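You operate a simulated robot arm through the tools that you are given. There is no shell and no other tool. Be economical: measure what you need, move in short steps, check, and stop when the job is done.

Carry out the task below with a simulated two-armed robot. There is one attempt and no reset: what you move stays moved.

Task
Pin the green plate as the orange ticket shows.
Fine: each colour in the hole that the ticket gives; three pins start in other holes of the plate; the spare pin from hole W goes into the teal rack; all other holes end empty; leave the ticket where it lies.

The check looks at the end state, three seconds after you hand in, the way a careful person would. Anything else that was tipped, shoved, dropped, spilled or broken makes it a failure.

Robot
Two 7-joint arms with fingered hands on one trunk, on a base that drives. Base frame: it is fixed to the floor where the robot stands at the start and does not move with it; the origin is under the middle of the robot, x ahead of it, y to its left, z up. Lengths are in m, angles in degrees, forces in N, time in s.
The left shoulder is at the start at [0.036, 0.173, 1.197], the right one opposite. With the tool pointing down near the work surface each hand reaches from about 0.4 to 0.78 m from the robot's upright axis, wherever it stands, measured 20 degrees to its own side. Places, roughly: black pin (3x3x8 cm) [0.5, 0.6, 1.1]; blue pin (3x3x8 cm) [0.5, 0, 1.1]; green plate [0.6, 0.2, 1]; green plate hole C [0.5, 0.6, 1]; green plate hole D [0.5, 0.5, 1]; green plate hole J [0.5, 0.4, 1]; green plate hole L [0.5, 0.3, 1]; green plate hole R [0.5, 0, 1]; green plate hole V [0.5, 0.1, 1]; green plate hole W [0.5, -0.1, 1]; green plate hole Y [0.5, 0.2, 1]; silver pin (3x3x8 cm) [0.5, 0.3, 1.1]. Payload 3.5 kg a hand.
The TCP of each hand is the grasp point between the finger pads, 0.025 m short of the fingertips. In the tool frame z runs along the fingers and y along their closing line. The gripper opens to 0.088 m. The gripper's body begins 0.029 m behind the TCP. The gripper is a hand of 3 fingers: y runs from the thumb to the fingers, the wrist lies at [-0.013, -0.097, -0.162] in the tool frame, and closing takes about 1.5 s.
Orientation is that of the tool frame in the base frame, as a unit quaternion [x, y, z, w]. With the fingers straight down and the wrist toward the robot, the tool's x, y and z point along [0, 1, 0], [1, 0, 0] and [0, 0, -1] of the base frame.

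Tools
- The arms move only by the tool play_rows. It takes "left_targets", "right_targets" or both (then of equal length, played together; a hand with none holds still); each is a list of rows, each an object (a shift or turn left out is 0, a gripper value left out holds the last) with "angular": the turn, a rotation vector about the tool's x, y, z in degrees, a list of three; "dp": the shift along the tool's x, y, z in m, a list of three; "fingers": the finger opening in m, from 0 to 0.088. In form: [{"angular": [ax, ay, az], "dp": [x, y, z], "fingers": fingers}, ...]. A call has 1 to 12 rows; each row is the pose to reach, as a shift and turn from the pose commanded when the call began, along the tool's axes at that moment. Each row takes 0.2 s and may step no farther than 0.05 m and 8.6 degrees from the row before; otherwise, or with a gripper value out of range, the whole call is refused. Where a pose cannot be reached the arm comes as near as it can. A force on the tool above 40 N (or 10 N above the force at the start of the call, whichever is more), or a blocked arm, ends the call early, and 0.2 s more pass. The fingers move at their own pace (about 0.072 m/s each) and stop on an object; they squeeze with about 24 N. The grip force told is the motor's: it shows also when the fingers shut on nothing. Time passes only in rows, and 0.2 s behind the last, so rows that repeat a pose let the fingers close. It gives the time, the measured TCP pose, the force on the tool (base axes), the opening and the grip force at its end, in the units of the frame above (readings bear some noise), with the torque about the TCP (base axes, N m) and any sound that the robot's microphone picked up.
- Cameras (640 x 400 px; columns grow to the right, rows downward): "scene" is now at [0.1307, 0.0196, 1.4536]; the picture's right is [0.21, -0.98, -0.02], its down [-0.32, -0.05, -0.95] and it looks along [0.93, 0.20, -0.32] (base axes); focal length 230 px, centre (320, 200). "left" rides on the left gripper at [-0.058, -0.085, -0.099] in its tool frame; the picture's right is [-0.67, -0.35, 0.66], its down [0.69, -0.63, 0.37] and it looks along [0.29, 0.69, 0.66] (tool axes); focal length 261 px, centre (320, 200). "right" rides on the right gripper at [0.058, -0.085, -0.099] in its tool frame; the picture's right is [-0.67, 0.35, -0.66], its down [-0.69, -0.63, 0.37] and it looks along [-0.28, 0.69, 0.66] (tool axes); focal length 261 px, centre (320, 200). There is no depth. A picture from a camera that has moved, and an enlarged one, comes with that camera's place and axes in the base frame and with its lens.
- capture(camera): a new picture of that camera. No time passes.
- move_column(by): slides the trunk up (or, below 0, down) by that many m; the arms and the scene camera ride with it, the base frame stays. It gives what a move gives, with no picture.
- roll_base(legs): drives the robot by 1 to 6 legs, each [ahead, left, turn to the left] in m, m and degrees, along the robot's own axes; the way and the turn of a leg run together, so that a leg with both is an arc; at most 1.5 m and 180 degrees a leg. The arms and the cameras ride along, it lands a little off, and it stops where it bumps. It gives what a move gives.
- preshape(shape, hand): the hand has 3 fingers and takes this shape, open, in about a second: jaw (thumb against the fingers, like two jaws); tri (thumb and two fingers); tip (a fingertip pinch); poke (one finger out to press); point (the index stretched); flat (the hand flat); cup (the hand cupped); fist (a fist). The gripper value then closes the fingers along that shape, each until it touches; the sizes above hold for jaw. It gives what a move gives, with no picture.
- head_to(pan, tilt): turns the head with the scene camera to pan (to the left, within 86 degrees either way) and tilt (down, from -29 to 69), counted from straight ahead of the robot. It gives what a move gives.
- close_up(camera, box): a new picture of the part [left, top, right, bottom] of that camera's present view, enlarged. No time passes.
- job_done(): hands the job in; it is judged then, once.

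Go step by step. Nothing tells you exact positions but the pictures and the camera data: compare them with the known pose of the tool, close in by small moves and look again before you grip or let go. The budget is 120 turns and 88 pictures, counting those below and the enlarged ones. Unless the task says otherwise, let go and move clear before handing in, and close with one line.

The tools are called after "Call:" as name(argument=value, ...) on one line, values as JSON. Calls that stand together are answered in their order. play_rows: Moves the arms, as the interface text tells. Its arguments: {"type":"object","properties":{"left_targets":{"type":"array","items":{"type":"object","properties":{"angular":{"type":"array","items":{"type":"number"}},"dp":{"type":"array","items":{"type":"number"}},"fingers":{"type":"number"}}}},"right_targets":{"type":"array","items":{"type":"object","properties":{"angular":{"type":"array","items":{"type":"number"}},"dp":{"type":"array","items":{"type":"number"}},"fingers":{"type":"number"}}}}},"required":[]} The other tools are called the same way: move_column (by) slides the trunk up or down; preshape (shape, hand) gives the hand a shape; roll_base (legs) drives the base; head_to (pan, tilt) turns the head that bears the scene camera; capture (camera) takes a picture; close_up (camera, box) takes an enlarged picture of a part of a camera's view; job_done () hands the job in.

At the start:

```text
time: 0.0
left_ee_pos: [0.4308, 0.3607, 1.4329]
left_orientation: [0.707, 0.707, 0.001, 0.0]
left_ft_force: [-0.7, -1.0, -0.2]
left_torque: [-0.02, 0.01, -0.01]
left_gripper_width: 0.0875
left_grasp_force: 0.0
left_shape: jaw
right_ee_pos: [0.3351, -0.0642, 1.349]
right_orientation: [0.707, 0.707, -0.002, -0.001]
right_ft_force: [0.8, 0.5, 0.4]
right_torque: [0.0, 0.01, 0.0]
right_gripper_width: 0.0876
right_grasp_force: 0.1
right_shape: jaw
trunk travel left (down, up): [-0.275, 0.18]
robot x, y, heading: [0.0005, 0.0034, 0.3]
head pan, tilt: [12.0, 13.7]
```

scene: 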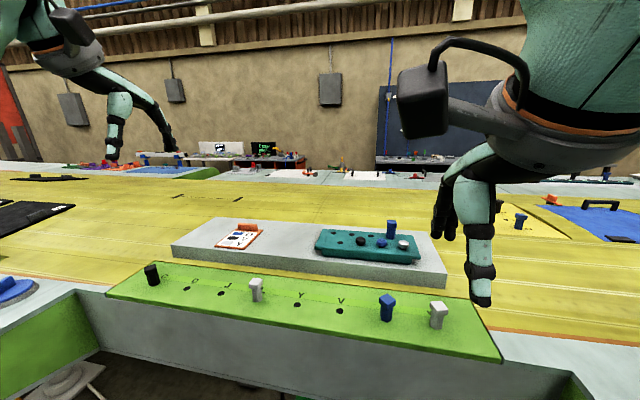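
right: 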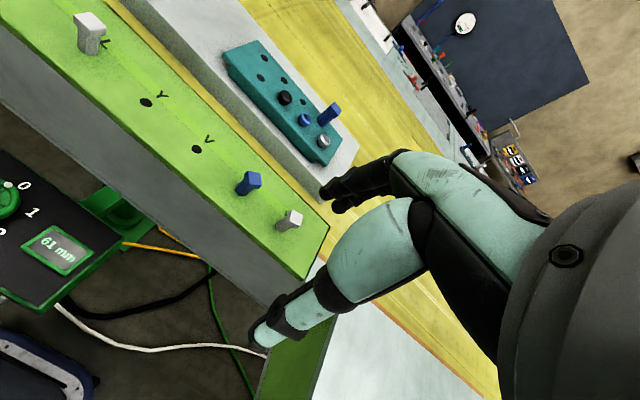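
left: 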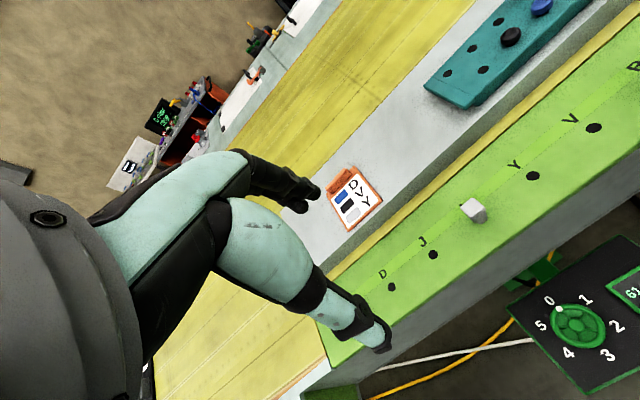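

The plate carries a black pin at C, a silver one at L, a blue one at R and a silver spare at W. I'll read the ticket and look at the plate and the rack enlarged.

Call:
close_up(camera="left", box=[310, 150, 400, 240])

Call:
close_up(camera="scene", box=[300, 200, 500, 340])

Call:
close_up(camera="scene", box=[100, 210, 300, 340])

```text
4.44 times, centred on (355, 195) of left
camera zoom: at [0.3446, 0.3042, 1.5333], right [-0.35, -0.67, -0.66], down [-0.63, 0.69, -0.37], along [0.69, 0.29, -0.66], focal length 1158 px, centre (164, 222)
```

zoom: 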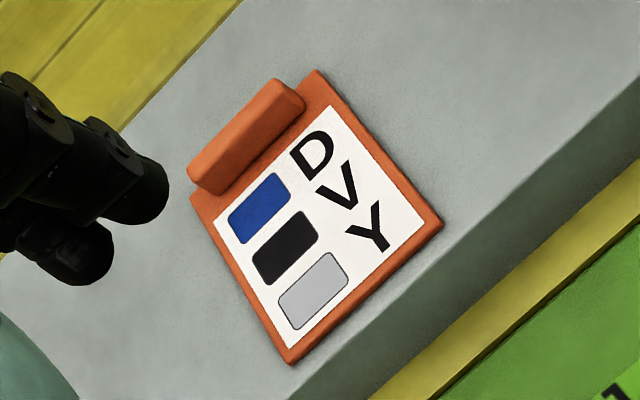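

```text
2.86 times, centred on (400, 270) of scene
camera zoom: at [0.1307, 0.0196, 1.4536], right [0.21, -0.98, -0.02], down [-0.32, -0.05, -0.95], along [0.93, 0.2, -0.32], focal length 656 px, centre (91, 0)
```

zoom: 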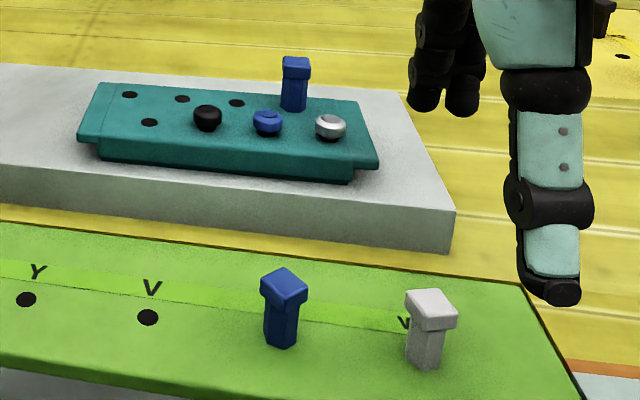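

```text
3.08 times, centred on (200, 275) of scene
camera zoom: at [0.1307, 0.0196, 1.4536], right [0.21, -0.98, -0.02], down [-0.32, -0.05, -0.95], along [0.93, 0.2, -0.32], focal length 706 px, centre (689, -31)
```

zoom: 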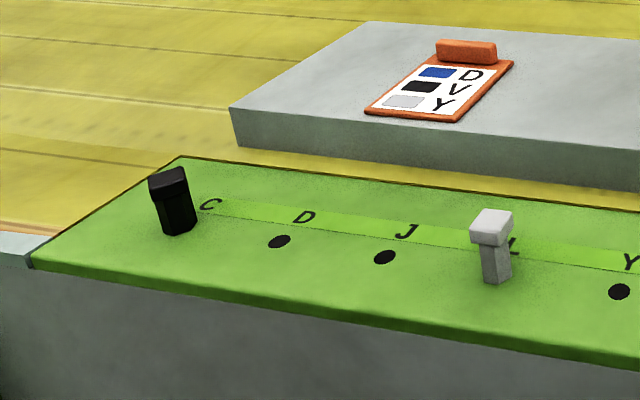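

The ticket reads blue→D, black→V, silver→Y, and the plate top comes out at about z=1.04 with holes 0.103 m apart near x=0.55. I'll start with the silver pin in L, at about (0.55, 0.273), and move the left hand above it.

Call:
play_rows(left_targets=[{"dp": [-0.018, 0.024, 0.035]}, {"dp": [-0.036, 0.045, 0.07]}, {"dp": [-0.054, 0.065, 0.105]}, {"dp": [-0.07, 0.085, 0.14]}, {"dp": [-0.08, 0.1, 0.175]}, {"dp": [-0.088, 0.11, 0.2]}, {"dp": [-0.088, 0.115, 0.21]}])

Call:
capture(camera="left")

Call:
head_to(pan=15, tilt=40)

Call:
capture(camera="scene")

```text
time: 1.6
left_ee_pos: [0.5449, 0.2732, 1.2217]
left_orientation: [0.707, 0.707, 0.0, 0.0]
left_ft_force: [0.1, 0.0, 0.1]
left_torque: [-0.05, 0.01, 0.01]
left_gripper_width: 0.0878
left_grasp_force: 0.0
left_shape: jaw
right_ee_pos: [0.3354, -0.0634, 1.3504]
right_orientation: [0.707, 0.707, -0.001, -0.001]
right_ft_force: [0.9, -0.5, 0.2]
right_torque: [0.01, 0.03, 0.02]
right_gripper_width: 0.0878
right_grasp_force: 0.0
right_shape: jaw
trunk travel left (down, up): [-0.275, 0.18]
robot x, y, heading: [0.0011, 0.0038, -0.2]
head pan, tilt: [12.0, 13.7]
```

```text
81 pictures are left
camera left: at [0.4593, 0.2157, 1.3228], right [-0.35, -0.67, -0.66], down [-0.63, 0.69, -0.37], along [0.69, 0.29, -0.66], focal length 261 px, centre (320, 200)
```

left: 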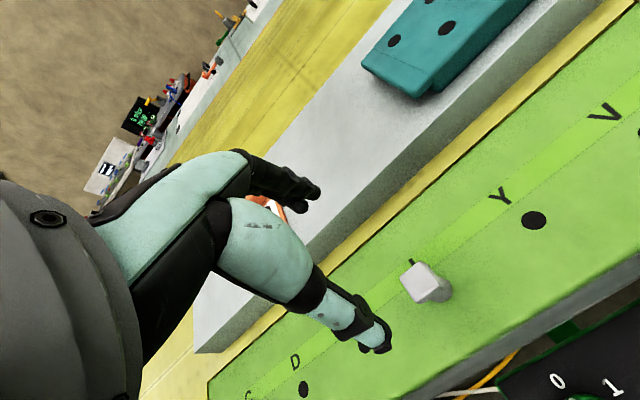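

```text
time: 2.5
left_ee_pos: [0.5443, 0.273, 1.2236]
left_orientation: [0.707, 0.707, 0.0, 0.001]
left_ft_force: [-0.6, -0.8, -0.3]
left_torque: [-0.04, -0.02, 0.02]
left_gripper_width: 0.0874
left_grasp_force: 0.1
left_shape: jaw
right_ee_pos: [0.3359, -0.0639, 1.3487]
right_orientation: [0.707, 0.707, 0.0, -0.001]
right_ft_force: [-0.2, 0.2, -0.8]
right_torque: [0.0, 0.02, -0.01]
right_gripper_width: 0.0877
right_grasp_force: 0.0
right_shape: jaw
trunk travel left (down, up): [-0.275, 0.18]
robot x, y, heading: [0.0001, -0.0004, 0.0]
head pan, tilt: [15.0, 40.0]
```

```text
80 pictures are left
camera scene: at [0.1179, 0.0221, 1.413], right [0.26, -0.97, -0.02], down [-0.68, -0.17, -0.71], along [0.68, 0.2, -0.7], focal length 230 px, centre (320, 200)
```

scene: 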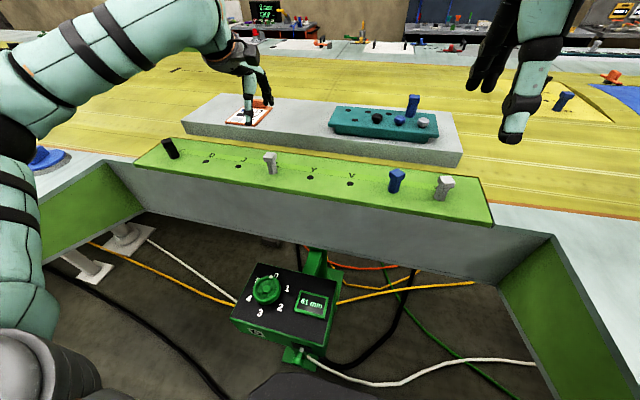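

The pin stands close to where I expected. I'll enlarge it from both cameras for an exact fix.

Call:
close_up(camera="left", box=[380, 180, 560, 320])

Call:
close_up(camera="scene", box=[130, 120, 330, 220])

Call:
close_up(camera="scene", box=[300, 80, 500, 240])

```text
2.86 times, centred on (470, 250) of left
camera zoom: at [0.459, 0.2156, 1.3234], right [-0.35, -0.67, -0.66], down [-0.63, 0.69, -0.37], along [0.69, 0.29, -0.66], focal length 745 px, centre (-109, 57)
```

zoom: 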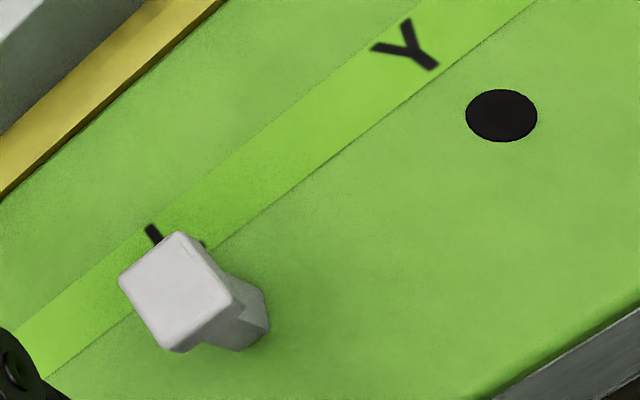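

```text
3.20 times, centred on (230, 170) of scene
camera zoom: at [0.1179, 0.0221, 1.413], right [0.26, -0.97, -0.02], down [-0.68, -0.17, -0.71], along [0.68, 0.2, -0.7], focal length 734 px, centre (608, 296)
```

zoom: 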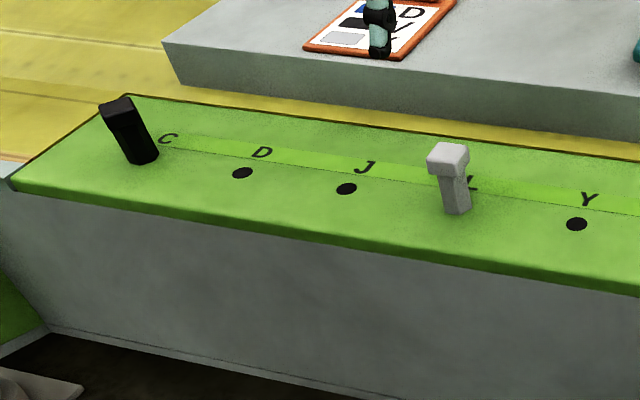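

```text
2.50 times, centred on (400, 160) of scene
camera zoom: at [0.1179, 0.0221, 1.413], right [0.26, -0.97, -0.02], down [-0.68, -0.17, -0.71], along [0.68, 0.2, -0.7], focal length 574 px, centre (120, 300)
```

zoom: 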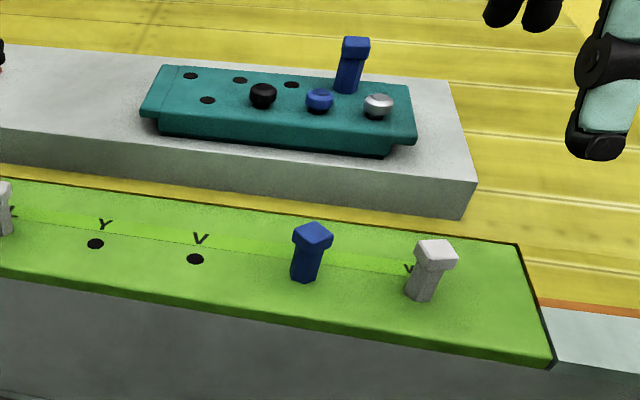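

The silver pin's head top comes out at about (0.535, 0.267, 1.106), with the plate top at about z=1.055. I'll come down to just above the head and check from both cameras.

Call:
play_rows(left_targets=[{"dp": [-0.003, -0.005, 0.03]}, {"dp": [-0.006, -0.009, 0.06]}, {"dp": [-0.006, -0.009, 0.085]}, {"dp": [-0.006, -0.009, 0.085]}])

Call:
close_up(camera="left", box=[200, 140, 520, 340])

Call:
close_up(camera="scene", box=[200, 80, 360, 200])

```text
time: 3.5
left_ee_pos: [0.5359, 0.2669, 1.1368]
left_orientation: [0.707, 0.707, 0.0, 0.0]
left_ft_force: [0.2, 0.4, -0.4]
left_torque: [-0.01, 0.08, 0.01]
left_gripper_width: 0.0879
left_grasp_force: 0.0
left_shape: jaw
right_ee_pos: [0.3366, -0.0642, 1.349]
right_orientation: [0.707, 0.707, 0.0, 0.0]
right_ft_force: [0.1, 0.3, 0.9]
right_torque: [0.04, -0.02, -0.01]
right_gripper_width: 0.0875
right_grasp_force: 0.0
right_shape: jaw
trunk travel left (down, up): [-0.275, 0.18]
robot x, y, heading: [0.0021, 0.0024, -0.2]
head pan, tilt: [15.0, 40.0]
```

```text
2.00 times, centred on (360, 240) of left
camera zoom: at [0.4506, 0.2094, 1.2378], right [-0.35, -0.67, -0.66], down [-0.63, 0.69, -0.37], along [0.69, 0.28, -0.66], focal length 521 px, centre (240, 120)
```

zoom: 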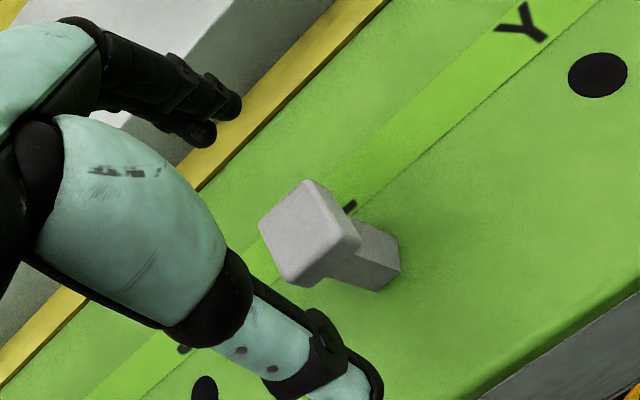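

```text
3.33 times, centred on (280, 140) of scene
camera zoom: at [0.1178, 0.0221, 1.413], right [0.26, -0.97, -0.02], down [-0.69, -0.17, -0.71], along [0.68, 0.2, -0.7], focal length 765 px, centre (453, 400)
```

zoom: 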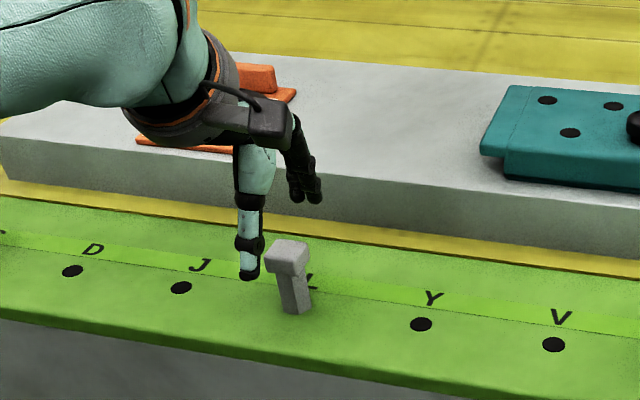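

The hand is centred over the head to within about 3 mm. I'll go down and close on it.

Call:
play_rows(left_targets=[{"dp": [-0.002, -0.001, 0.02], "fingers": 0.088}, {"dp": [-0.002, -0.001, 0.043], "fingers": 0.088}, {"dp": [-0.002, -0.001, 0.043], "fingers": 0.088}, {"dp": [-0.002, -0.001, 0.043], "fingers": 0.0}, {"dp": [-0.002, -0.001, 0.043], "fingers": 0.0}, {"dp": [-0.002, -0.001, 0.043], "fingers": 0.0}, {"dp": [-0.002, -0.001, 0.043], "fingers": 0.0}, {"dp": [-0.002, -0.001, 0.043], "fingers": 0.0}, {"dp": [-0.002, -0.001, 0.043], "fingers": 0.0}, {"dp": [-0.002, -0.001, 0.043], "fingers": 0.0}, {"dp": [-0.002, -0.001, 0.043], "fingers": 0.0}])

Call:
close_up(camera="left", box=[200, 140, 520, 340])

```text
time: 5.9
left_ee_pos: [0.5351, 0.2652, 1.0941]
left_orientation: [0.708, 0.706, 0.0, 0.0]
left_ft_force: [0.9, -0.2, 0.7]
left_torque: [0.01, -0.04, 0.04]
left_gripper_width: 0.0154
left_grasp_force: 23.8
left_shape: jaw
right_ee_pos: [0.337, -0.0633, 1.3492]
right_orientation: [0.707, 0.707, 0.0, -0.001]
right_ft_force: [-0.1, -0.9, 0.3]
right_torque: [0.0, 0.03, 0.03]
right_gripper_width: 0.0873
right_grasp_force: 0.0
right_shape: jaw
trunk travel left (down, up): [-0.275, 0.18]
robot x, y, heading: [-0.0049, -0.0005, 0.1]
head pan, tilt: [15.0, 40.0]
```

```text
2.00 times, centred on (360, 240) of left
camera zoom: at [0.4498, 0.208, 1.1945], right [-0.35, -0.67, -0.66], down [-0.63, 0.69, -0.37], along [0.69, 0.29, -0.66], focal length 521 px, centre (240, 120)
```

zoom: 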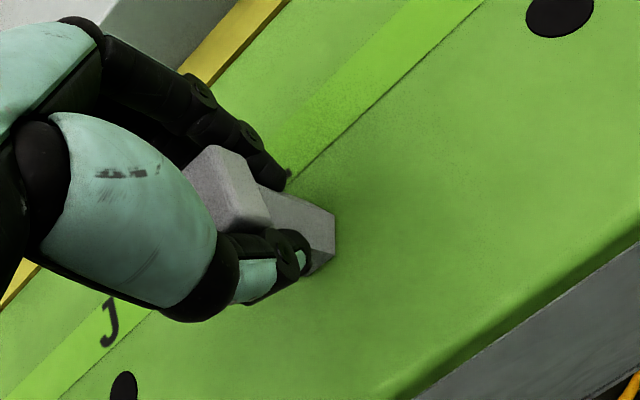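

The fingers hold the shank just below the head, so the head keys the grip. I'll lift straight up, shift to above Y and look.

Call:
play_rows(left_targets=[{"dp": [0, 0, -0.02]}, {"dp": [0, 0, -0.05]}, {"dp": [0, 0, -0.08]}, {"dp": [-0.035, 0, -0.08]}, {"dp": [-0.07, 0, -0.08]}, {"dp": [-0.098, 0, -0.08]}, {"dp": [-0.098, 0, -0.08]}])

Call:
capture(camera="left")

Call:
close_up(camera="scene", box=[240, 80, 400, 200])

```text
time: 7.5
left_ee_pos: [0.5359, 0.168, 1.1738]
left_orientation: [0.707, 0.707, -0.001, 0.001]
left_ft_force: [-0.3, 0.1, -1.0]
left_torque: [-0.02, -0.02, 0.02]
left_gripper_width: 0.0155
left_grasp_force: 24.4
left_shape: jaw
right_ee_pos: [0.3355, -0.0629, 1.3499]
right_orientation: [0.707, 0.708, 0.0, 0.0]
right_ft_force: [-0.3, 0.1, -0.8]
right_torque: [-0.01, 0.02, 0.04]
right_gripper_width: 0.0874
right_grasp_force: 0.0
right_shape: jaw
trunk travel left (down, up): [-0.275, 0.18]
robot x, y, heading: [0.0012, 0.0012, 0.4]
head pan, tilt: [15.0, 40.0]
```

```text
73 pictures are left
camera left: at [0.45, 0.11, 1.2749], right [-0.35, -0.67, -0.66], down [-0.63, 0.68, -0.37], along [0.69, 0.28, -0.66], focal length 261 px, centre (320, 200)
```

left: 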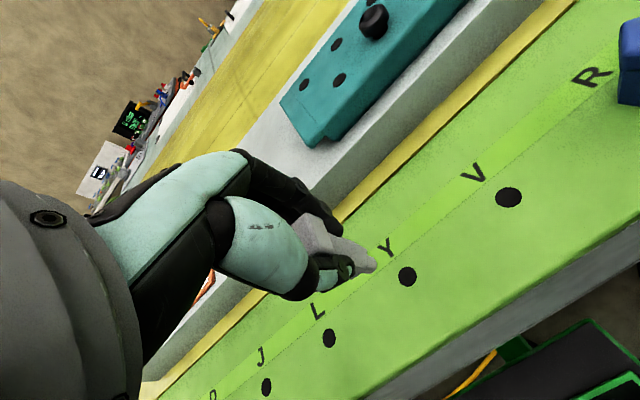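

```text
3.33 times, centred on (320, 140) of scene
camera zoom: at [0.118, 0.0226, 1.4129], right [0.26, -0.97, -0.02], down [-0.69, -0.17, -0.71], along [0.68, 0.2, -0.7], focal length 765 px, centre (320, 400)
```

zoom: 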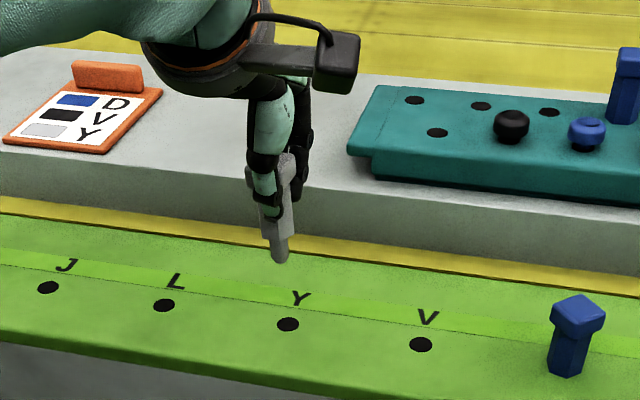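

The three holes are 0.100 m apart by the scene camera, so Y needs 2 mm more to the right. I'll lower to just above the hole and check.

Call:
play_rows(left_targets=[{"dp": [-0.002, 0, 0.02]}, {"dp": [-0.002, 0, 0.042]}, {"dp": [-0.002, 0, 0.042]}, {"dp": [-0.002, 0, 0.042]}])

Call:
close_up(camera="left", box=[280, 160, 480, 300])

Call:
close_up(camera="scene", box=[270, 120, 350, 200])

```text
time: 8.5
left_ee_pos: [0.5345, 0.1649, 1.132]
left_orientation: [0.707, 0.707, 0.0, 0.0]
left_ft_force: [-0.2, 0.5, -0.4]
left_torque: [0.01, 0.02, -0.01]
left_gripper_width: 0.0155
left_grasp_force: 23.9
left_shape: jaw
right_ee_pos: [0.3359, -0.0632, 1.3496]
right_orientation: [0.707, 0.707, 0.0, -0.002]
right_ft_force: [-0.2, 0.8, 0.2]
right_torque: [0.02, -0.02, 0.0]
right_gripper_width: 0.0879
right_grasp_force: 0.0
right_shape: jaw
trunk travel left (down, up): [-0.275, 0.18]
robot x, y, heading: [0.0014, -0.0009, -0.1]
head pan, tilt: [15.0, 40.0]
```

```text
2.86 times, centred on (380, 230) of left
camera zoom: at [0.4497, 0.1077, 1.2324], right [-0.35, -0.67, -0.66], down [-0.63, 0.69, -0.37], along [0.69, 0.29, -0.66], focal length 745 px, centre (149, 114)
```

zoom: 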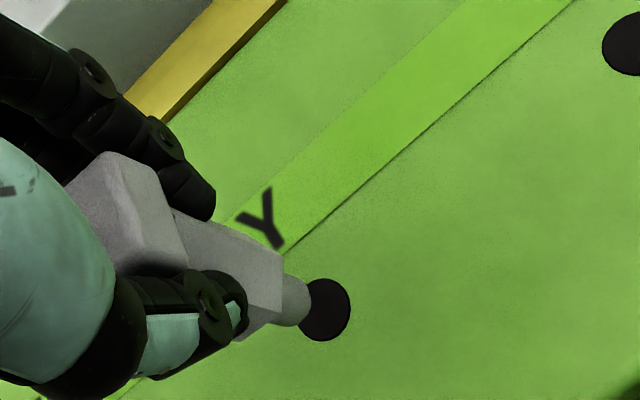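

```text
5.00 times, centred on (310, 160) of scene
camera zoom: at [0.118, 0.0221, 1.4129], right [0.26, -0.97, -0.02], down [-0.69, -0.17, -0.71], along [0.68, 0.2, -0.7], focal length 1147 px, centre (370, 400)
```

zoom: 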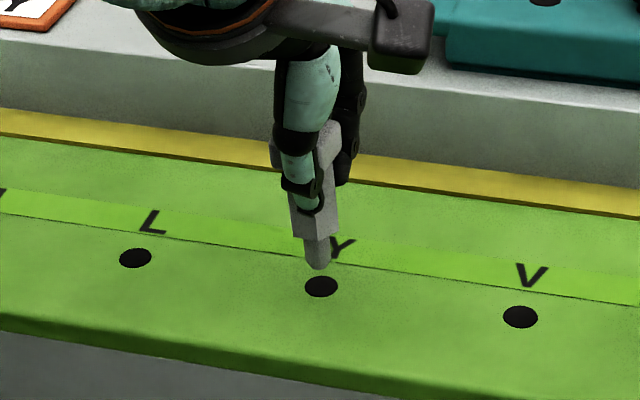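

The peg tip points straight at the hole. I'll lower it in small steps.

Call:
play_rows(left_targets=[{"dp": [0, 0, 0.008]}, {"dp": [0, 0, 0.015]}, {"dp": [0, 0, 0.022]}, {"dp": [0, 0, 0.029]}, {"dp": [0, 0, 0.036]}, {"dp": [0, 0, 0.038]}, {"dp": [0, 0, 0.038]}])

Call:
close_up(camera="scene", box=[270, 120, 350, 200])

```text
time: 10.1
left_ee_pos: [0.5355, 0.1649, 1.0945]
left_orientation: [0.707, 0.707, 0.0, 0.0]
left_ft_force: [1.0, 0.4, -1.4]
left_torque: [0.01, -0.04, 0.01]
left_gripper_width: 0.0156
left_grasp_force: 24.4
left_shape: jaw
right_ee_pos: [0.3365, -0.0635, 1.35]
right_orientation: [0.707, 0.707, -0.001, 0.0]
right_ft_force: [0.7, 0.0, -0.7]
right_torque: [0.02, 0.01, -0.02]
right_gripper_width: 0.0876
right_grasp_force: 0.0
right_shape: jaw
trunk travel left (down, up): [-0.275, 0.18]
robot x, y, heading: [-0.0023, -0.0024, 0.2]
head pan, tilt: [15.0, 40.0]
```

```text
5.00 times, centred on (310, 160) of scene
camera zoom: at [0.1183, 0.0221, 1.4129], right [0.26, -0.97, -0.02], down [-0.69, -0.17, -0.71], along [0.68, 0.2, -0.7], focal length 1147 px, centre (370, 400)
```

zoom: 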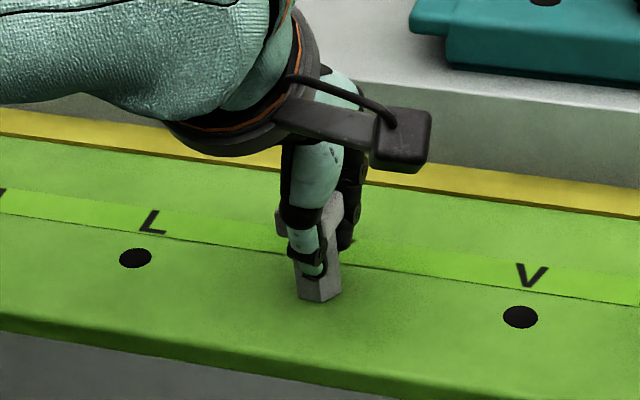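

The silver pin is seated in Y. I'll let go, rise, move the right hand out of the way, and bring the left hand above the blue pin in R.

Call:
play_rows(left_targets=[{"dp": [0, 0, 0], "fingers": 0.088}, {"dp": [0, 0, 0]}, {"dp": [0, 0, 0]}, {"dp": [0, 0, 0]}, {"dp": [0, 0, 0]}, {"dp": [0, 0, 0]}, {"dp": [0, 0, -0.03]}, {"dp": [0, 0, -0.07]}, {"dp": [-0.02, 0, -0.1]}, {"dp": [-0.06, 0, -0.1]}, {"dp": [-0.1, 0, -0.1]}, {"dp": [-0.14, 0, -0.1]}], right_targets=[{"dp": [-0.04, 0, 0]}, {"dp": [-0.08, 0, 0]}, {"dp": [-0.12, 0, 0]}, {"dp": [-0.16, 0, 0]}, {"dp": [-0.2, 0, 0]}, {"dp": [-0.24, 0, 0]}, {"dp": [-0.28, 0, 0]}, {"dp": [-0.28, 0, 0]}, {"dp": [-0.28, 0, 0]}, {"dp": [-0.28, 0, 0]}, {"dp": [-0.28, 0, 0]}, {"dp": [-0.28, 0, 0]}])

Call:
play_rows(left_targets=[{"dp": [-0.04, 0, 0]}, {"dp": [-0.06, 0, 0]}, {"dp": [-0.06, 0, 0.03]}, {"dp": [-0.06, 0, 0.03]}])

Call:
close_up(camera="left", box=[200, 140, 520, 340])

Call:
close_up(camera="scene", box=[280, 80, 480, 220])

```text
time: 12.7
left_ee_pos: [0.5343, 0.0226, 1.195]
left_orientation: [0.707, 0.708, 0.001, 0.0]
left_ft_force: [0.4, 0.3, -0.4]
left_torque: [0.01, -0.03, -0.04]
left_gripper_width: 0.0876
left_grasp_force: 0.0
left_shape: jaw
right_ee_pos: [0.3455, -0.3168, 1.3362]
right_orientation: [0.707, 0.707, 0.001, 0.0]
right_ft_force: [0.6, -0.8, 0.6]
right_torque: [0.02, -0.01, -0.03]
right_gripper_width: 0.0877
right_grasp_force: 0.0
right_shape: jaw
right hand out of reach, approached as far as the arm can: row 6, 7, 8, 9, 10, 11, 12
trunk travel left (down, up): [-0.275, 0.18]
robot x, y, heading: [0.0017, 0.0016, 0.2]
head pan, tilt: [15.0, 40.0]
```

```text
time: 13.7
left_ee_pos: [0.5351, -0.0353, 1.1652]
left_orientation: [0.707, 0.707, 0.0, 0.001]
left_ft_force: [-0.6, 0.4, -0.2]
left_torque: [0.0, 0.0, 0.0]
left_gripper_width: 0.0876
left_grasp_force: 0.0
left_shape: jaw
right_ee_pos: [0.3462, -0.3147, 1.3376]
right_orientation: [0.707, 0.707, -0.001, -0.001]
right_ft_force: [0.2, 0.5, -0.8]
right_torque: [-0.01, -0.02, 0.01]
right_gripper_width: 0.0878
right_grasp_force: 0.1
right_shape: jaw
trunk travel left (down, up): [-0.275, 0.18]
robot x, y, heading: [0.0012, 0.0016, -0.3]
head pan, tilt: [15.0, 40.0]
```

```text
2.00 times, centred on (360, 240) of left
camera zoom: at [0.4493, -0.0922, 1.2655], right [-0.35, -0.67, -0.66], down [-0.63, 0.69, -0.37], along [0.69, 0.29, -0.66], focal length 521 px, centre (240, 120)
```

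zoom: 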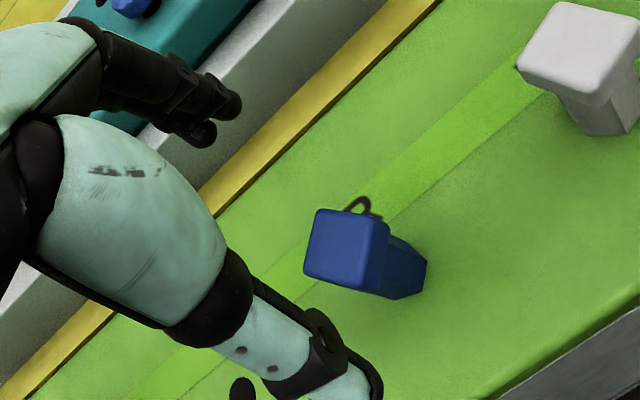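

```text
2.86 times, centred on (380, 150) of scene
camera zoom: at [0.1179, 0.0215, 1.4129], right [0.26, -0.97, -0.02], down [-0.69, -0.17, -0.71], along [0.68, 0.2, -0.7], focal length 656 px, centre (149, 343)
```

zoom: 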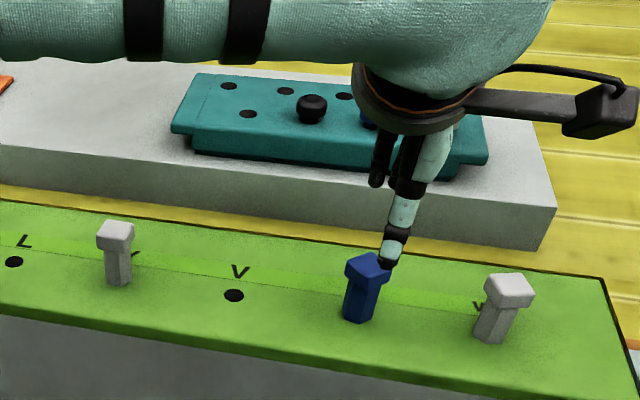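

The blue head is turned about 45° and sits at about (0.534, -0.034). I'll turn the gripper 45° above it and check.

Call:
play_rows(left_targets=[{"angular": [0, 0, 7.5]}, {"angular": [0, 0, 15]}, {"angular": [0, 0, 22.5]}, {"angular": [0, 0, 30]}, {"angular": [0, 0, 37.5]}, {"angular": [0, 0, 45]}, {"angular": [0, 0, 45]}, {"angular": [0, 0, 45]}])

Call:
capture(camera="left")

Call:
close_up(camera="scene", box=[280, 80, 480, 220])

```text
time: 15.5
left_ee_pos: [0.5348, -0.0358, 1.1659]
left_orientation: [0.924, 0.383, 0.0, -0.001]
left_ft_force: [1.2, 0.4, 0.2]
left_torque: [-0.02, -0.04, 0.0]
left_gripper_width: 0.0875
left_grasp_force: 0.0
left_shape: jaw
right_ee_pos: [0.3462, -0.3145, 1.338]
right_orientation: [0.706, 0.708, 0.0, 0.0]
right_ft_force: [-1.1, -0.2, 0.1]
right_torque: [0.02, -0.01, 0.0]
right_gripper_width: 0.0876
right_grasp_force: 0.1
right_shape: jaw
trunk travel left (down, up): [-0.275, 0.18]
robot x, y, heading: [0.0025, -0.0024, 0.1]
head pan, tilt: [15.0, 40.0]
```

```text
66 pictures are left
camera left: at [0.4337, -0.015, 1.2655], right [-0.72, -0.23, -0.66], down [0.04, 0.93, -0.37], along [0.69, -0.29, -0.66], focal length 261 px, centre (320, 200)
```

left: 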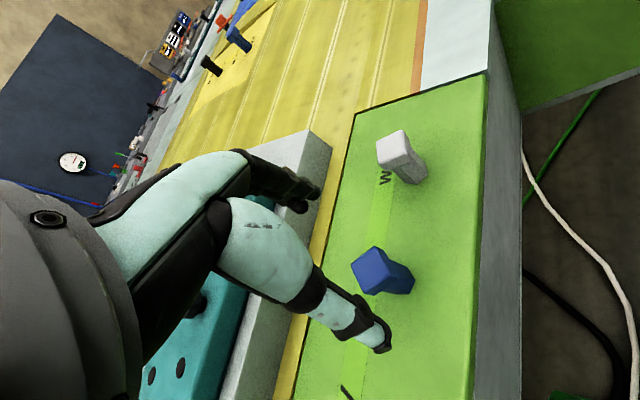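

```text
2.86 times, centred on (380, 150) of scene
camera zoom: at [0.1179, 0.022, 1.4129], right [0.26, -0.97, -0.02], down [-0.69, -0.17, -0.71], along [0.68, 0.2, -0.7], focal length 656 px, centre (149, 343)
```

zoom: 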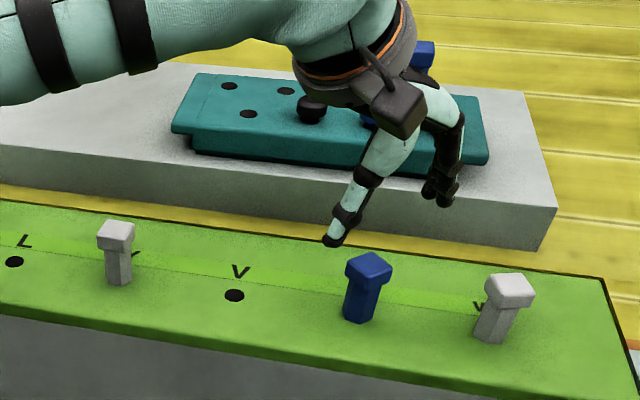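

The gripper now lines up with the blue head. I'll go down and grip, then lift.

Call:
play_rows(left_targets=[{"dp": [0.0015, -0.001, 0.025]}, {"dp": [0.0015, -0.001, 0.05]}, {"dp": [0.0015, -0.001, 0.072]}, {"dp": [0.0015, -0.001, 0.072]}, {"dp": [0.0015, -0.001, 0.072], "fingers": 0.0}, {"dp": [0.0015, -0.001, 0.072]}, {"dp": [0.0015, -0.001, 0.072]}, {"dp": [0.0015, -0.001, 0.072]}, {"dp": [0.0015, -0.001, 0.072]}, {"dp": [0.0015, -0.001, 0.072]}, {"dp": [0.0015, -0.001, 0.072]}, {"dp": [0.0015, -0.001, 0.072]}])

Call:
close_up(camera="left", box=[200, 140, 520, 340])

```text
time: 18.1
left_ee_pos: [0.536, -0.033, 1.0928]
left_orientation: [0.924, 0.382, 0.0, 0.0]
left_ft_force: [0.5, 0.5, 0.9]
left_torque: [-0.01, -0.02, 0.03]
left_gripper_width: 0.0157
left_grasp_force: 24.0
left_shape: jaw
right_ee_pos: [0.346, -0.3139, 1.3389]
right_orientation: [0.707, 0.707, 0.0, -0.002]
right_ft_force: [-0.3, -0.2, 0.1]
right_torque: [0.0, -0.02, -0.01]
right_gripper_width: 0.0877
right_grasp_force: 0.1
right_shape: jaw
trunk travel left (down, up): [-0.275, 0.18]
robot x, y, heading: [0.0004, -0.0017, -0.0]
head pan, tilt: [15.0, 40.0]
```

```text
2.00 times, centred on (360, 240) of left
camera zoom: at [0.4344, -0.0134, 1.1929], right [-0.72, -0.23, -0.66], down [0.04, 0.93, -0.37], along [0.69, -0.29, -0.66], focal length 521 px, centre (240, 120)
```

zoom: 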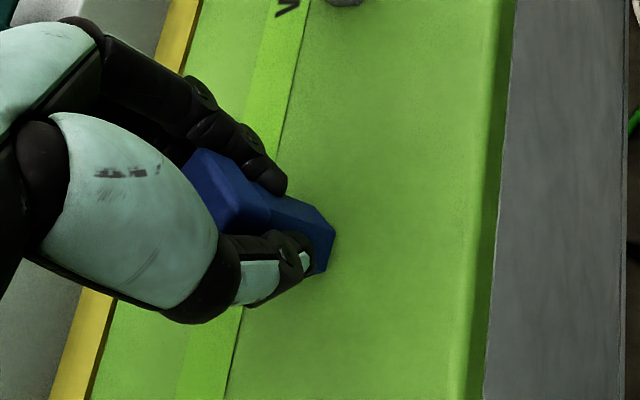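

The blue pin is gripped. I'll lift it 0.12 m and carry it 0.5 m to the left, to above D.

Call:
play_rows(left_targets=[{"dp": [0, 0, -0.02]}, {"dp": [0, 0, -0.05]}, {"dp": [0, 0, -0.09]}, {"dp": [0.01, -0.01, -0.125]}, {"dp": [0.04, -0.04, -0.125]}, {"dp": [0.07, -0.07, -0.125]}, {"dp": [0.1, -0.1, -0.125]}, {"dp": [0.13, -0.13, -0.125]}, {"dp": [0.16, -0.16, -0.125]}, {"dp": [0.19, -0.19, -0.125]}, {"dp": [0.22, -0.22, -0.125]}, {"dp": [0.25, -0.25, -0.125]}])

Call:
play_rows(left_targets=[{"dp": [0.03, -0.03, 0]}, {"dp": [0.06, -0.06, 0]}, {"dp": [0.09, -0.09, 0]}, {"dp": [0.1036, -0.1036, 0]}, {"dp": [0.1036, -0.1036, 0.04]}, {"dp": [0.1036, -0.1036, 0.08]}, {"dp": [0.1036, -0.1036, 0.08]}])

Call:
close_up(camera="left", box=[240, 140, 480, 320])

Call:
close_up(camera="scene", box=[140, 100, 300, 200])

```text
time: 20.7
left_ee_pos: [0.536, 0.3204, 1.2175]
left_orientation: [0.924, 0.382, 0.001, 0.0]
left_ft_force: [0.4, -0.1, 0.1]
left_torque: [-0.03, 0.0, 0.0]
left_gripper_width: 0.0156
left_grasp_force: 24.1
left_shape: jaw
right_ee_pos: [0.3455, -0.3125, 1.3383]
right_orientation: [0.707, 0.707, -0.001, 0.0]
right_ft_force: [0.3, 1.5, -0.5]
right_torque: [0.0, -0.02, 0.01]
right_gripper_width: 0.0878
right_grasp_force: 0.1
right_shape: jaw
trunk travel left (down, up): [-0.275, 0.18]
robot x, y, heading: [0.0005, -0.0018, 0.1]
head pan, tilt: [15.0, 40.0]
```

```text
time: 22.3
left_ee_pos: [0.5346, 0.4676, 1.1369]
left_orientation: [0.924, 0.383, 0.0, 0.0]
left_ft_force: [0.6, -0.1, -0.2]
left_torque: [0.01, -0.01, -0.01]
left_gripper_width: 0.0155
left_grasp_force: 23.8
left_shape: jaw
right_ee_pos: [0.3453, -0.3155, 1.3371]
right_orientation: [0.708, 0.707, -0.001, -0.001]
right_ft_force: [0.2, 0.7, -0.6]
right_torque: [0.02, 0.01, 0.01]
right_gripper_width: 0.0877
right_grasp_force: 0.1
right_shape: jaw
trunk travel left (down, up): [-0.275, 0.18]
robot x, y, heading: [0.0, 0.0005, 0.1]
head pan, tilt: [15.0, 40.0]
```

```text
2.22 times, centred on (360, 230) of left
camera zoom: at [0.4332, 0.4866, 1.2378], right [-0.72, -0.23, -0.66], down [0.04, 0.93, -0.37], along [0.69, -0.29, -0.66], focal length 579 px, centre (231, 133)
```

zoom: 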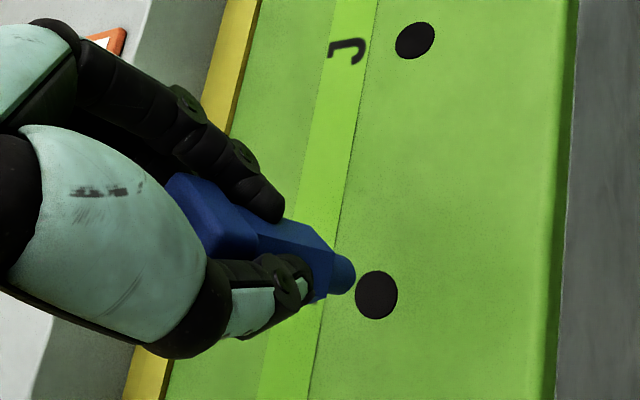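

```text
4.00 times, centred on (220, 150) of scene
camera zoom: at [0.1178, 0.0217, 1.413], right [0.26, -0.97, -0.02], down [-0.69, -0.17, -0.71], along [0.68, 0.2, -0.7], focal length 918 px, centre (720, 400)
```

zoom: 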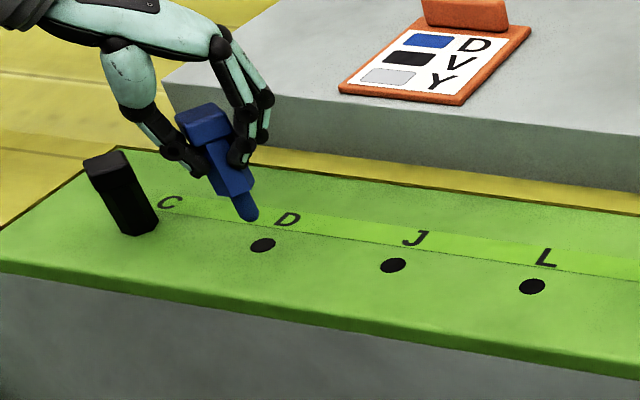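

The peg looks close to D but possibly 2–3 mm off. I'll go a little lower and look more closely.

Call:
play_rows(left_targets=[{"dp": [0, 0, 0.008]}, {"dp": [0, 0, 0.008]}, {"dp": [0, 0, 0.008]}])

Call:
close_up(camera="left", box=[340, 180, 420, 230])

Call:
close_up(camera="scene", box=[180, 130, 228, 170])

```text
time: 23.1
left_ee_pos: [0.535, 0.4666, 1.1301]
left_orientation: [0.924, 0.383, -0.001, 0.0]
left_ft_force: [-0.5, 0.9, -1.2]
left_torque: [0.03, 0.0, 0.0]
left_gripper_width: 0.0154
left_grasp_force: 24.3
left_shape: jaw
right_ee_pos: [0.3461, -0.3146, 1.3378]
right_orientation: [0.707, 0.707, 0.0, -0.001]
right_ft_force: [0.2, 0.2, -0.3]
right_torque: [-0.01, -0.01, 0.0]
right_gripper_width: 0.0877
right_grasp_force: 0.2
right_shape: jaw
trunk travel left (down, up): [-0.275, 0.18]
robot x, y, heading: [0.0025, -0.0034, -0.2]
head pan, tilt: [15.0, 40.0]
```

```text
8.00 times, centred on (380, 205) of left
camera zoom: at [0.4337, 0.487, 1.2298], right [-0.72, -0.23, -0.66], down [0.04, 0.93, -0.37], along [0.69, -0.29, -0.66], focal length 2085 px, centre (-160, 160)
```

zoom: 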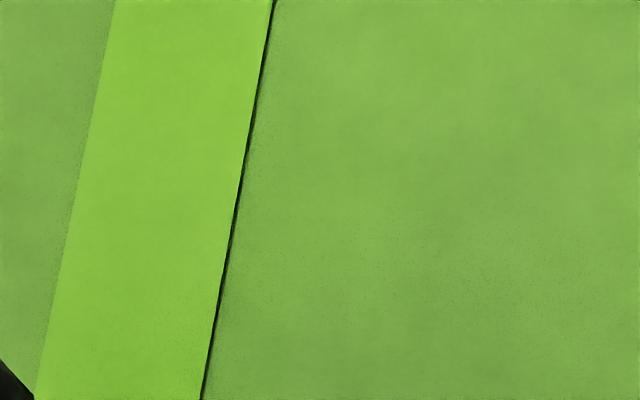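

```text
10.00 times, centred on (204, 150) of scene
camera zoom: at [0.118, 0.0222, 1.4129], right [0.26, -0.97, -0.02], down [-0.69, -0.17, -0.71], along [0.68, 0.2, -0.7], focal length 2295 px, centre (1480, 700)
```

zoom: 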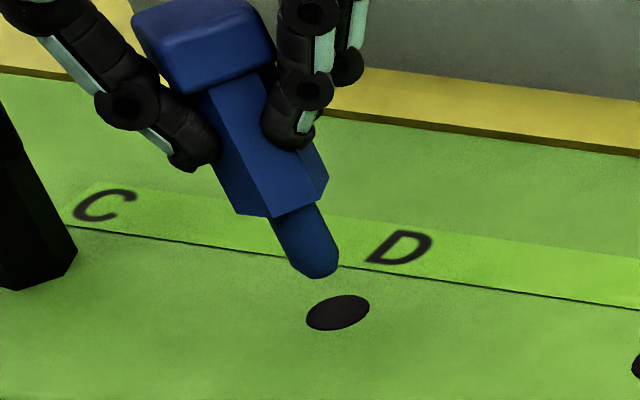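

The scene view shows the peg axis heading straight into D. I'll take one precise look from the hand to be sure.

Call:
close_up(camera="left", box=[340, 240, 420, 300])

```text
6.67 times, centred on (380, 270) of left
camera zoom: at [0.4337, 0.487, 1.2298], right [-0.72, -0.23, -0.66], down [0.04, 0.93, -0.37], along [0.69, -0.29, -0.66], focal length 1738 px, centre (-80, -267)
```

zoom: 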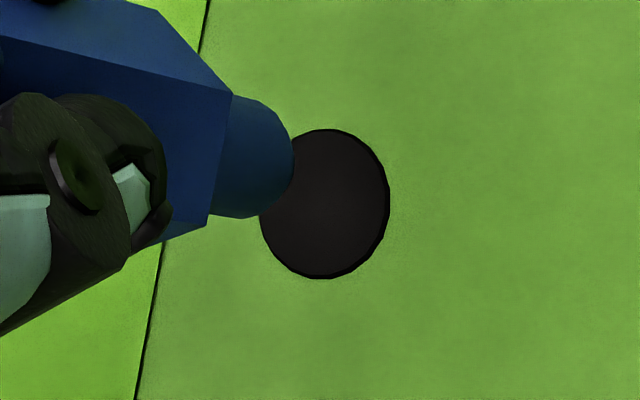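

The hole has about 2 mm of play each way, and a 1 mm nudge left centres the peg. I'll lower it into D.

Call:
play_rows(left_targets=[{"dp": [0.0007, -0.0007, 0.006]}, {"dp": [0.0007, -0.0007, 0.013]}, {"dp": [0.0007, -0.0007, 0.02]}, {"dp": [0.0007, -0.0007, 0.027]}, {"dp": [0.0007, -0.0007, 0.033]}, {"dp": [0.0007, -0.0007, 0.036]}, {"dp": [0.0007, -0.0007, 0.036]}])

Call:
close_up(camera="scene", box=[140, 100, 300, 200])

```text
time: 24.7
left_ee_pos: [0.5375, 0.4672, 1.0928]
left_orientation: [0.924, 0.382, 0.0, 0.0]
left_ft_force: [0.8, 0.4, -0.8]
left_torque: [0.02, 0.01, -0.01]
left_gripper_width: 0.0153
left_grasp_force: 24.4
left_shape: jaw
right_ee_pos: [0.3445, -0.3145, 1.3376]
right_orientation: [0.707, 0.708, 0.0, -0.001]
right_ft_force: [0.8, -0.2, 0.1]
right_torque: [-0.01, 0.0, -0.04]
right_gripper_width: 0.0876
right_grasp_force: 0.0
right_shape: jaw
trunk travel left (down, up): [-0.275, 0.18]
robot x, y, heading: [0.0022, 0.0007, 0.3]
head pan, tilt: [15.0, 40.0]
```

```text
4.00 times, centred on (220, 150) of scene
camera zoom: at [0.118, 0.0222, 1.4129], right [0.26, -0.97, -0.02], down [-0.69, -0.17, -0.71], along [0.68, 0.2, -0.7], focal length 918 px, centre (720, 400)
```

zoom: 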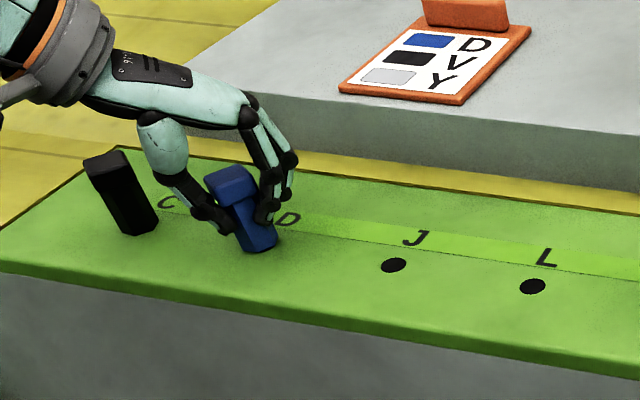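

The blue pin is seated in D. I'll release it, rise, turn the gripper back and move to above the black pin in C.

Call:
play_rows(left_targets=[{"fingers": 0.088}, {"dp": [0, 0, 0]}, {"dp": [0, 0, 0]}, {"dp": [0, 0, 0]}, {"dp": [0, 0, 0]}, {"dp": [0, 0, 0]}, {"dp": [0, 0, -0.03]}, {"dp": [0, 0, -0.065]}, {"dp": [0, 0, -0.09]}, {"dp": [0, 0, -0.1], "angular": [0, 0, -7.5]}, {"dp": [0, 0, -0.1], "angular": [0, 0, -15]}, {"dp": [0, 0, -0.1], "angular": [0, 0, -22.5]}])

Call:
play_rows(left_targets=[{"dp": [0.012, -0.005, 0], "angular": [0, 0, -7.5]}, {"dp": [0.04, -0.017, 0], "angular": [0, 0, -15]}, {"dp": [0.068, -0.028, 0], "angular": [0, 0, -22.5]}, {"dp": [0.0915, -0.0379, 0.015], "angular": [0, 0, -22.5]}, {"dp": [0.0915, -0.0379, 0.03], "angular": [0, 0, -22.5]}, {"dp": [0.0915, -0.0379, 0.03], "angular": [0, 0, -22.5]}])

Call:
close_up(camera="left", box=[200, 140, 520, 340])

Call:
close_up(camera="scene", box=[120, 80, 280, 200])

```text
time: 27.3
left_ee_pos: [0.5348, 0.4684, 1.1928]
left_orientation: [0.831, 0.556, 0.0, 0.0]
left_ft_force: [-0.2, -0.2, 0.2]
left_torque: [0.01, 0.03, 0.01]
left_gripper_width: 0.0876
left_grasp_force: 0.1
left_shape: jaw
right_ee_pos: [0.3438, -0.3148, 1.3375]
right_orientation: [0.707, 0.707, -0.001, 0.0]
right_ft_force: [0.0, 0.1, 0.3]
right_torque: [0.02, 0.01, -0.01]
right_gripper_width: 0.0875
right_grasp_force: 0.0
right_shape: jaw
trunk travel left (down, up): [-0.275, 0.18]
robot x, y, heading: [-0.0022, -0.0036, 0.1]
head pan, tilt: [15.0, 40.0]
```

```text
time: 28.7
left_ee_pos: [0.5358, 0.5673, 1.1637]
left_orientation: [0.707, 0.707, 0.001, 0.001]
left_ft_force: [0.4, 0.4, -0.1]
left_torque: [0.0, 0.03, -0.01]
left_gripper_width: 0.0874
left_grasp_force: 0.1
left_shape: jaw
right_ee_pos: [0.3459, -0.3147, 1.3387]
right_orientation: [0.708, 0.706, -0.001, 0.0]
right_ft_force: [0.0, 0.3, 0.3]
right_torque: [0.01, 0.0, -0.03]
right_gripper_width: 0.0876
right_grasp_force: 0.1
right_shape: jaw
trunk travel left (down, up): [-0.275, 0.18]
robot x, y, heading: [-0.0018, 0.0026, 0.0]
head pan, tilt: [15.0, 40.0]
```

```text
2.00 times, centred on (360, 240) of left
camera zoom: at [0.4505, 0.5093, 1.2642], right [-0.35, -0.67, -0.66], down [-0.63, 0.68, -0.37], along [0.69, 0.29, -0.66], focal length 521 px, centre (240, 120)
```

zoom: 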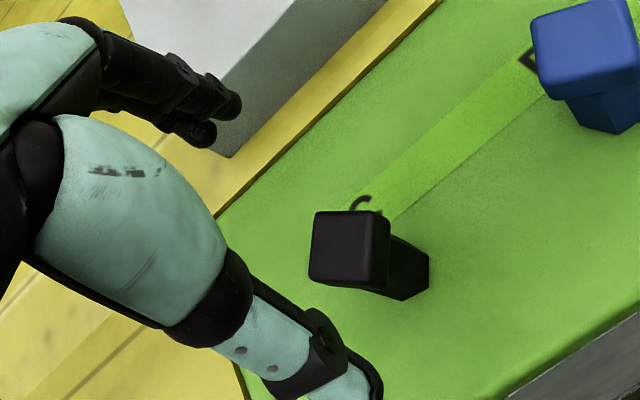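

```text
3.33 times, centred on (200, 140) of scene
camera zoom: at [0.1178, 0.0218, 1.413], right [0.26, -0.97, -0.02], down [-0.69, -0.17, -0.71], along [0.68, 0.2, -0.7], focal length 765 px, centre (720, 400)
```

zoom: 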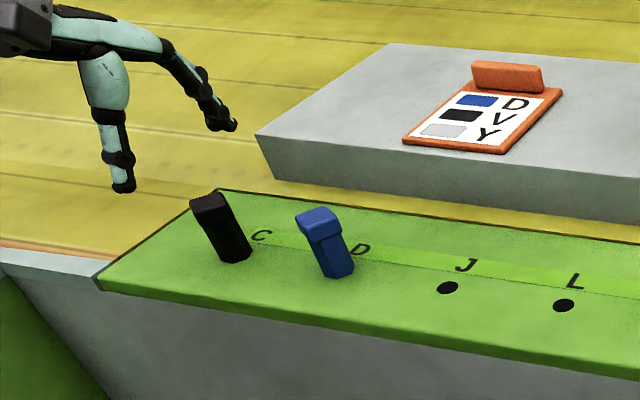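

The black head is turned about 51° and sits at (0.535, 0.566). I'll turn the gripper -51.5° and check.

Call:
play_rows(left_targets=[{"angular": [0, 0, -7.5]}, {"angular": [0, 0, -15]}, {"angular": [0, 0, -22.5]}, {"angular": [0, 0, -30]}, {"angular": [0, 0, -37.5]}, {"angular": [0, 0, -45]}, {"angular": [0, 0, -51.5]}, {"angular": [0, 0, -51.5]}, {"angular": [0, 0, -51.5]}])

Call:
close_up(camera="left", box=[200, 140, 520, 340])

```text
time: 30.7
left_ee_pos: [0.5346, 0.5662, 1.1626]
left_orientation: [0.33, 0.944, 0.0, 0.0]
left_ft_force: [-0.4, 0.1, 0.3]
left_torque: [0.0, 0.0, -0.02]
left_gripper_width: 0.0874
left_grasp_force: 0.0
left_shape: jaw
right_ee_pos: [0.3466, -0.3141, 1.3378]
right_orientation: [0.707, 0.707, 0.0, 0.0]
right_ft_force: [-0.1, 1.4, 0.3]
right_torque: [0.0, -0.01, -0.03]
right_gripper_width: 0.0878
right_grasp_force: 0.1
right_shape: jaw
trunk travel left (down, up): [-0.275, 0.18]
robot x, y, heading: [-0.0002, 0.0015, 0.0]
head pan, tilt: [15.0, 40.0]
```

```text
2.00 times, centred on (360, 240) of left
camera zoom: at [0.5273, 0.4651, 1.264], right [0.31, -0.69, -0.66], down [-0.93, -0.07, -0.37], along [0.21, 0.72, -0.66], focal length 521 px, centre (240, 120)
```

zoom: 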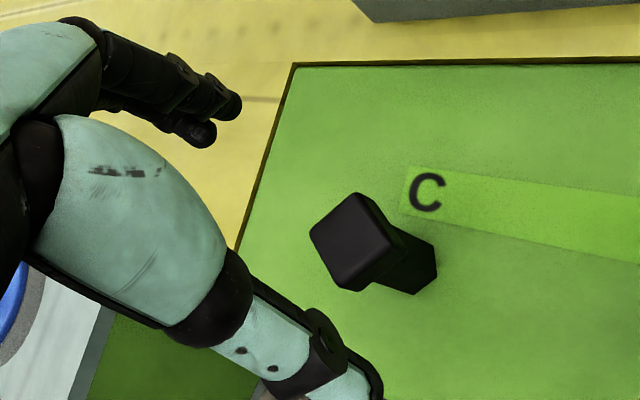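

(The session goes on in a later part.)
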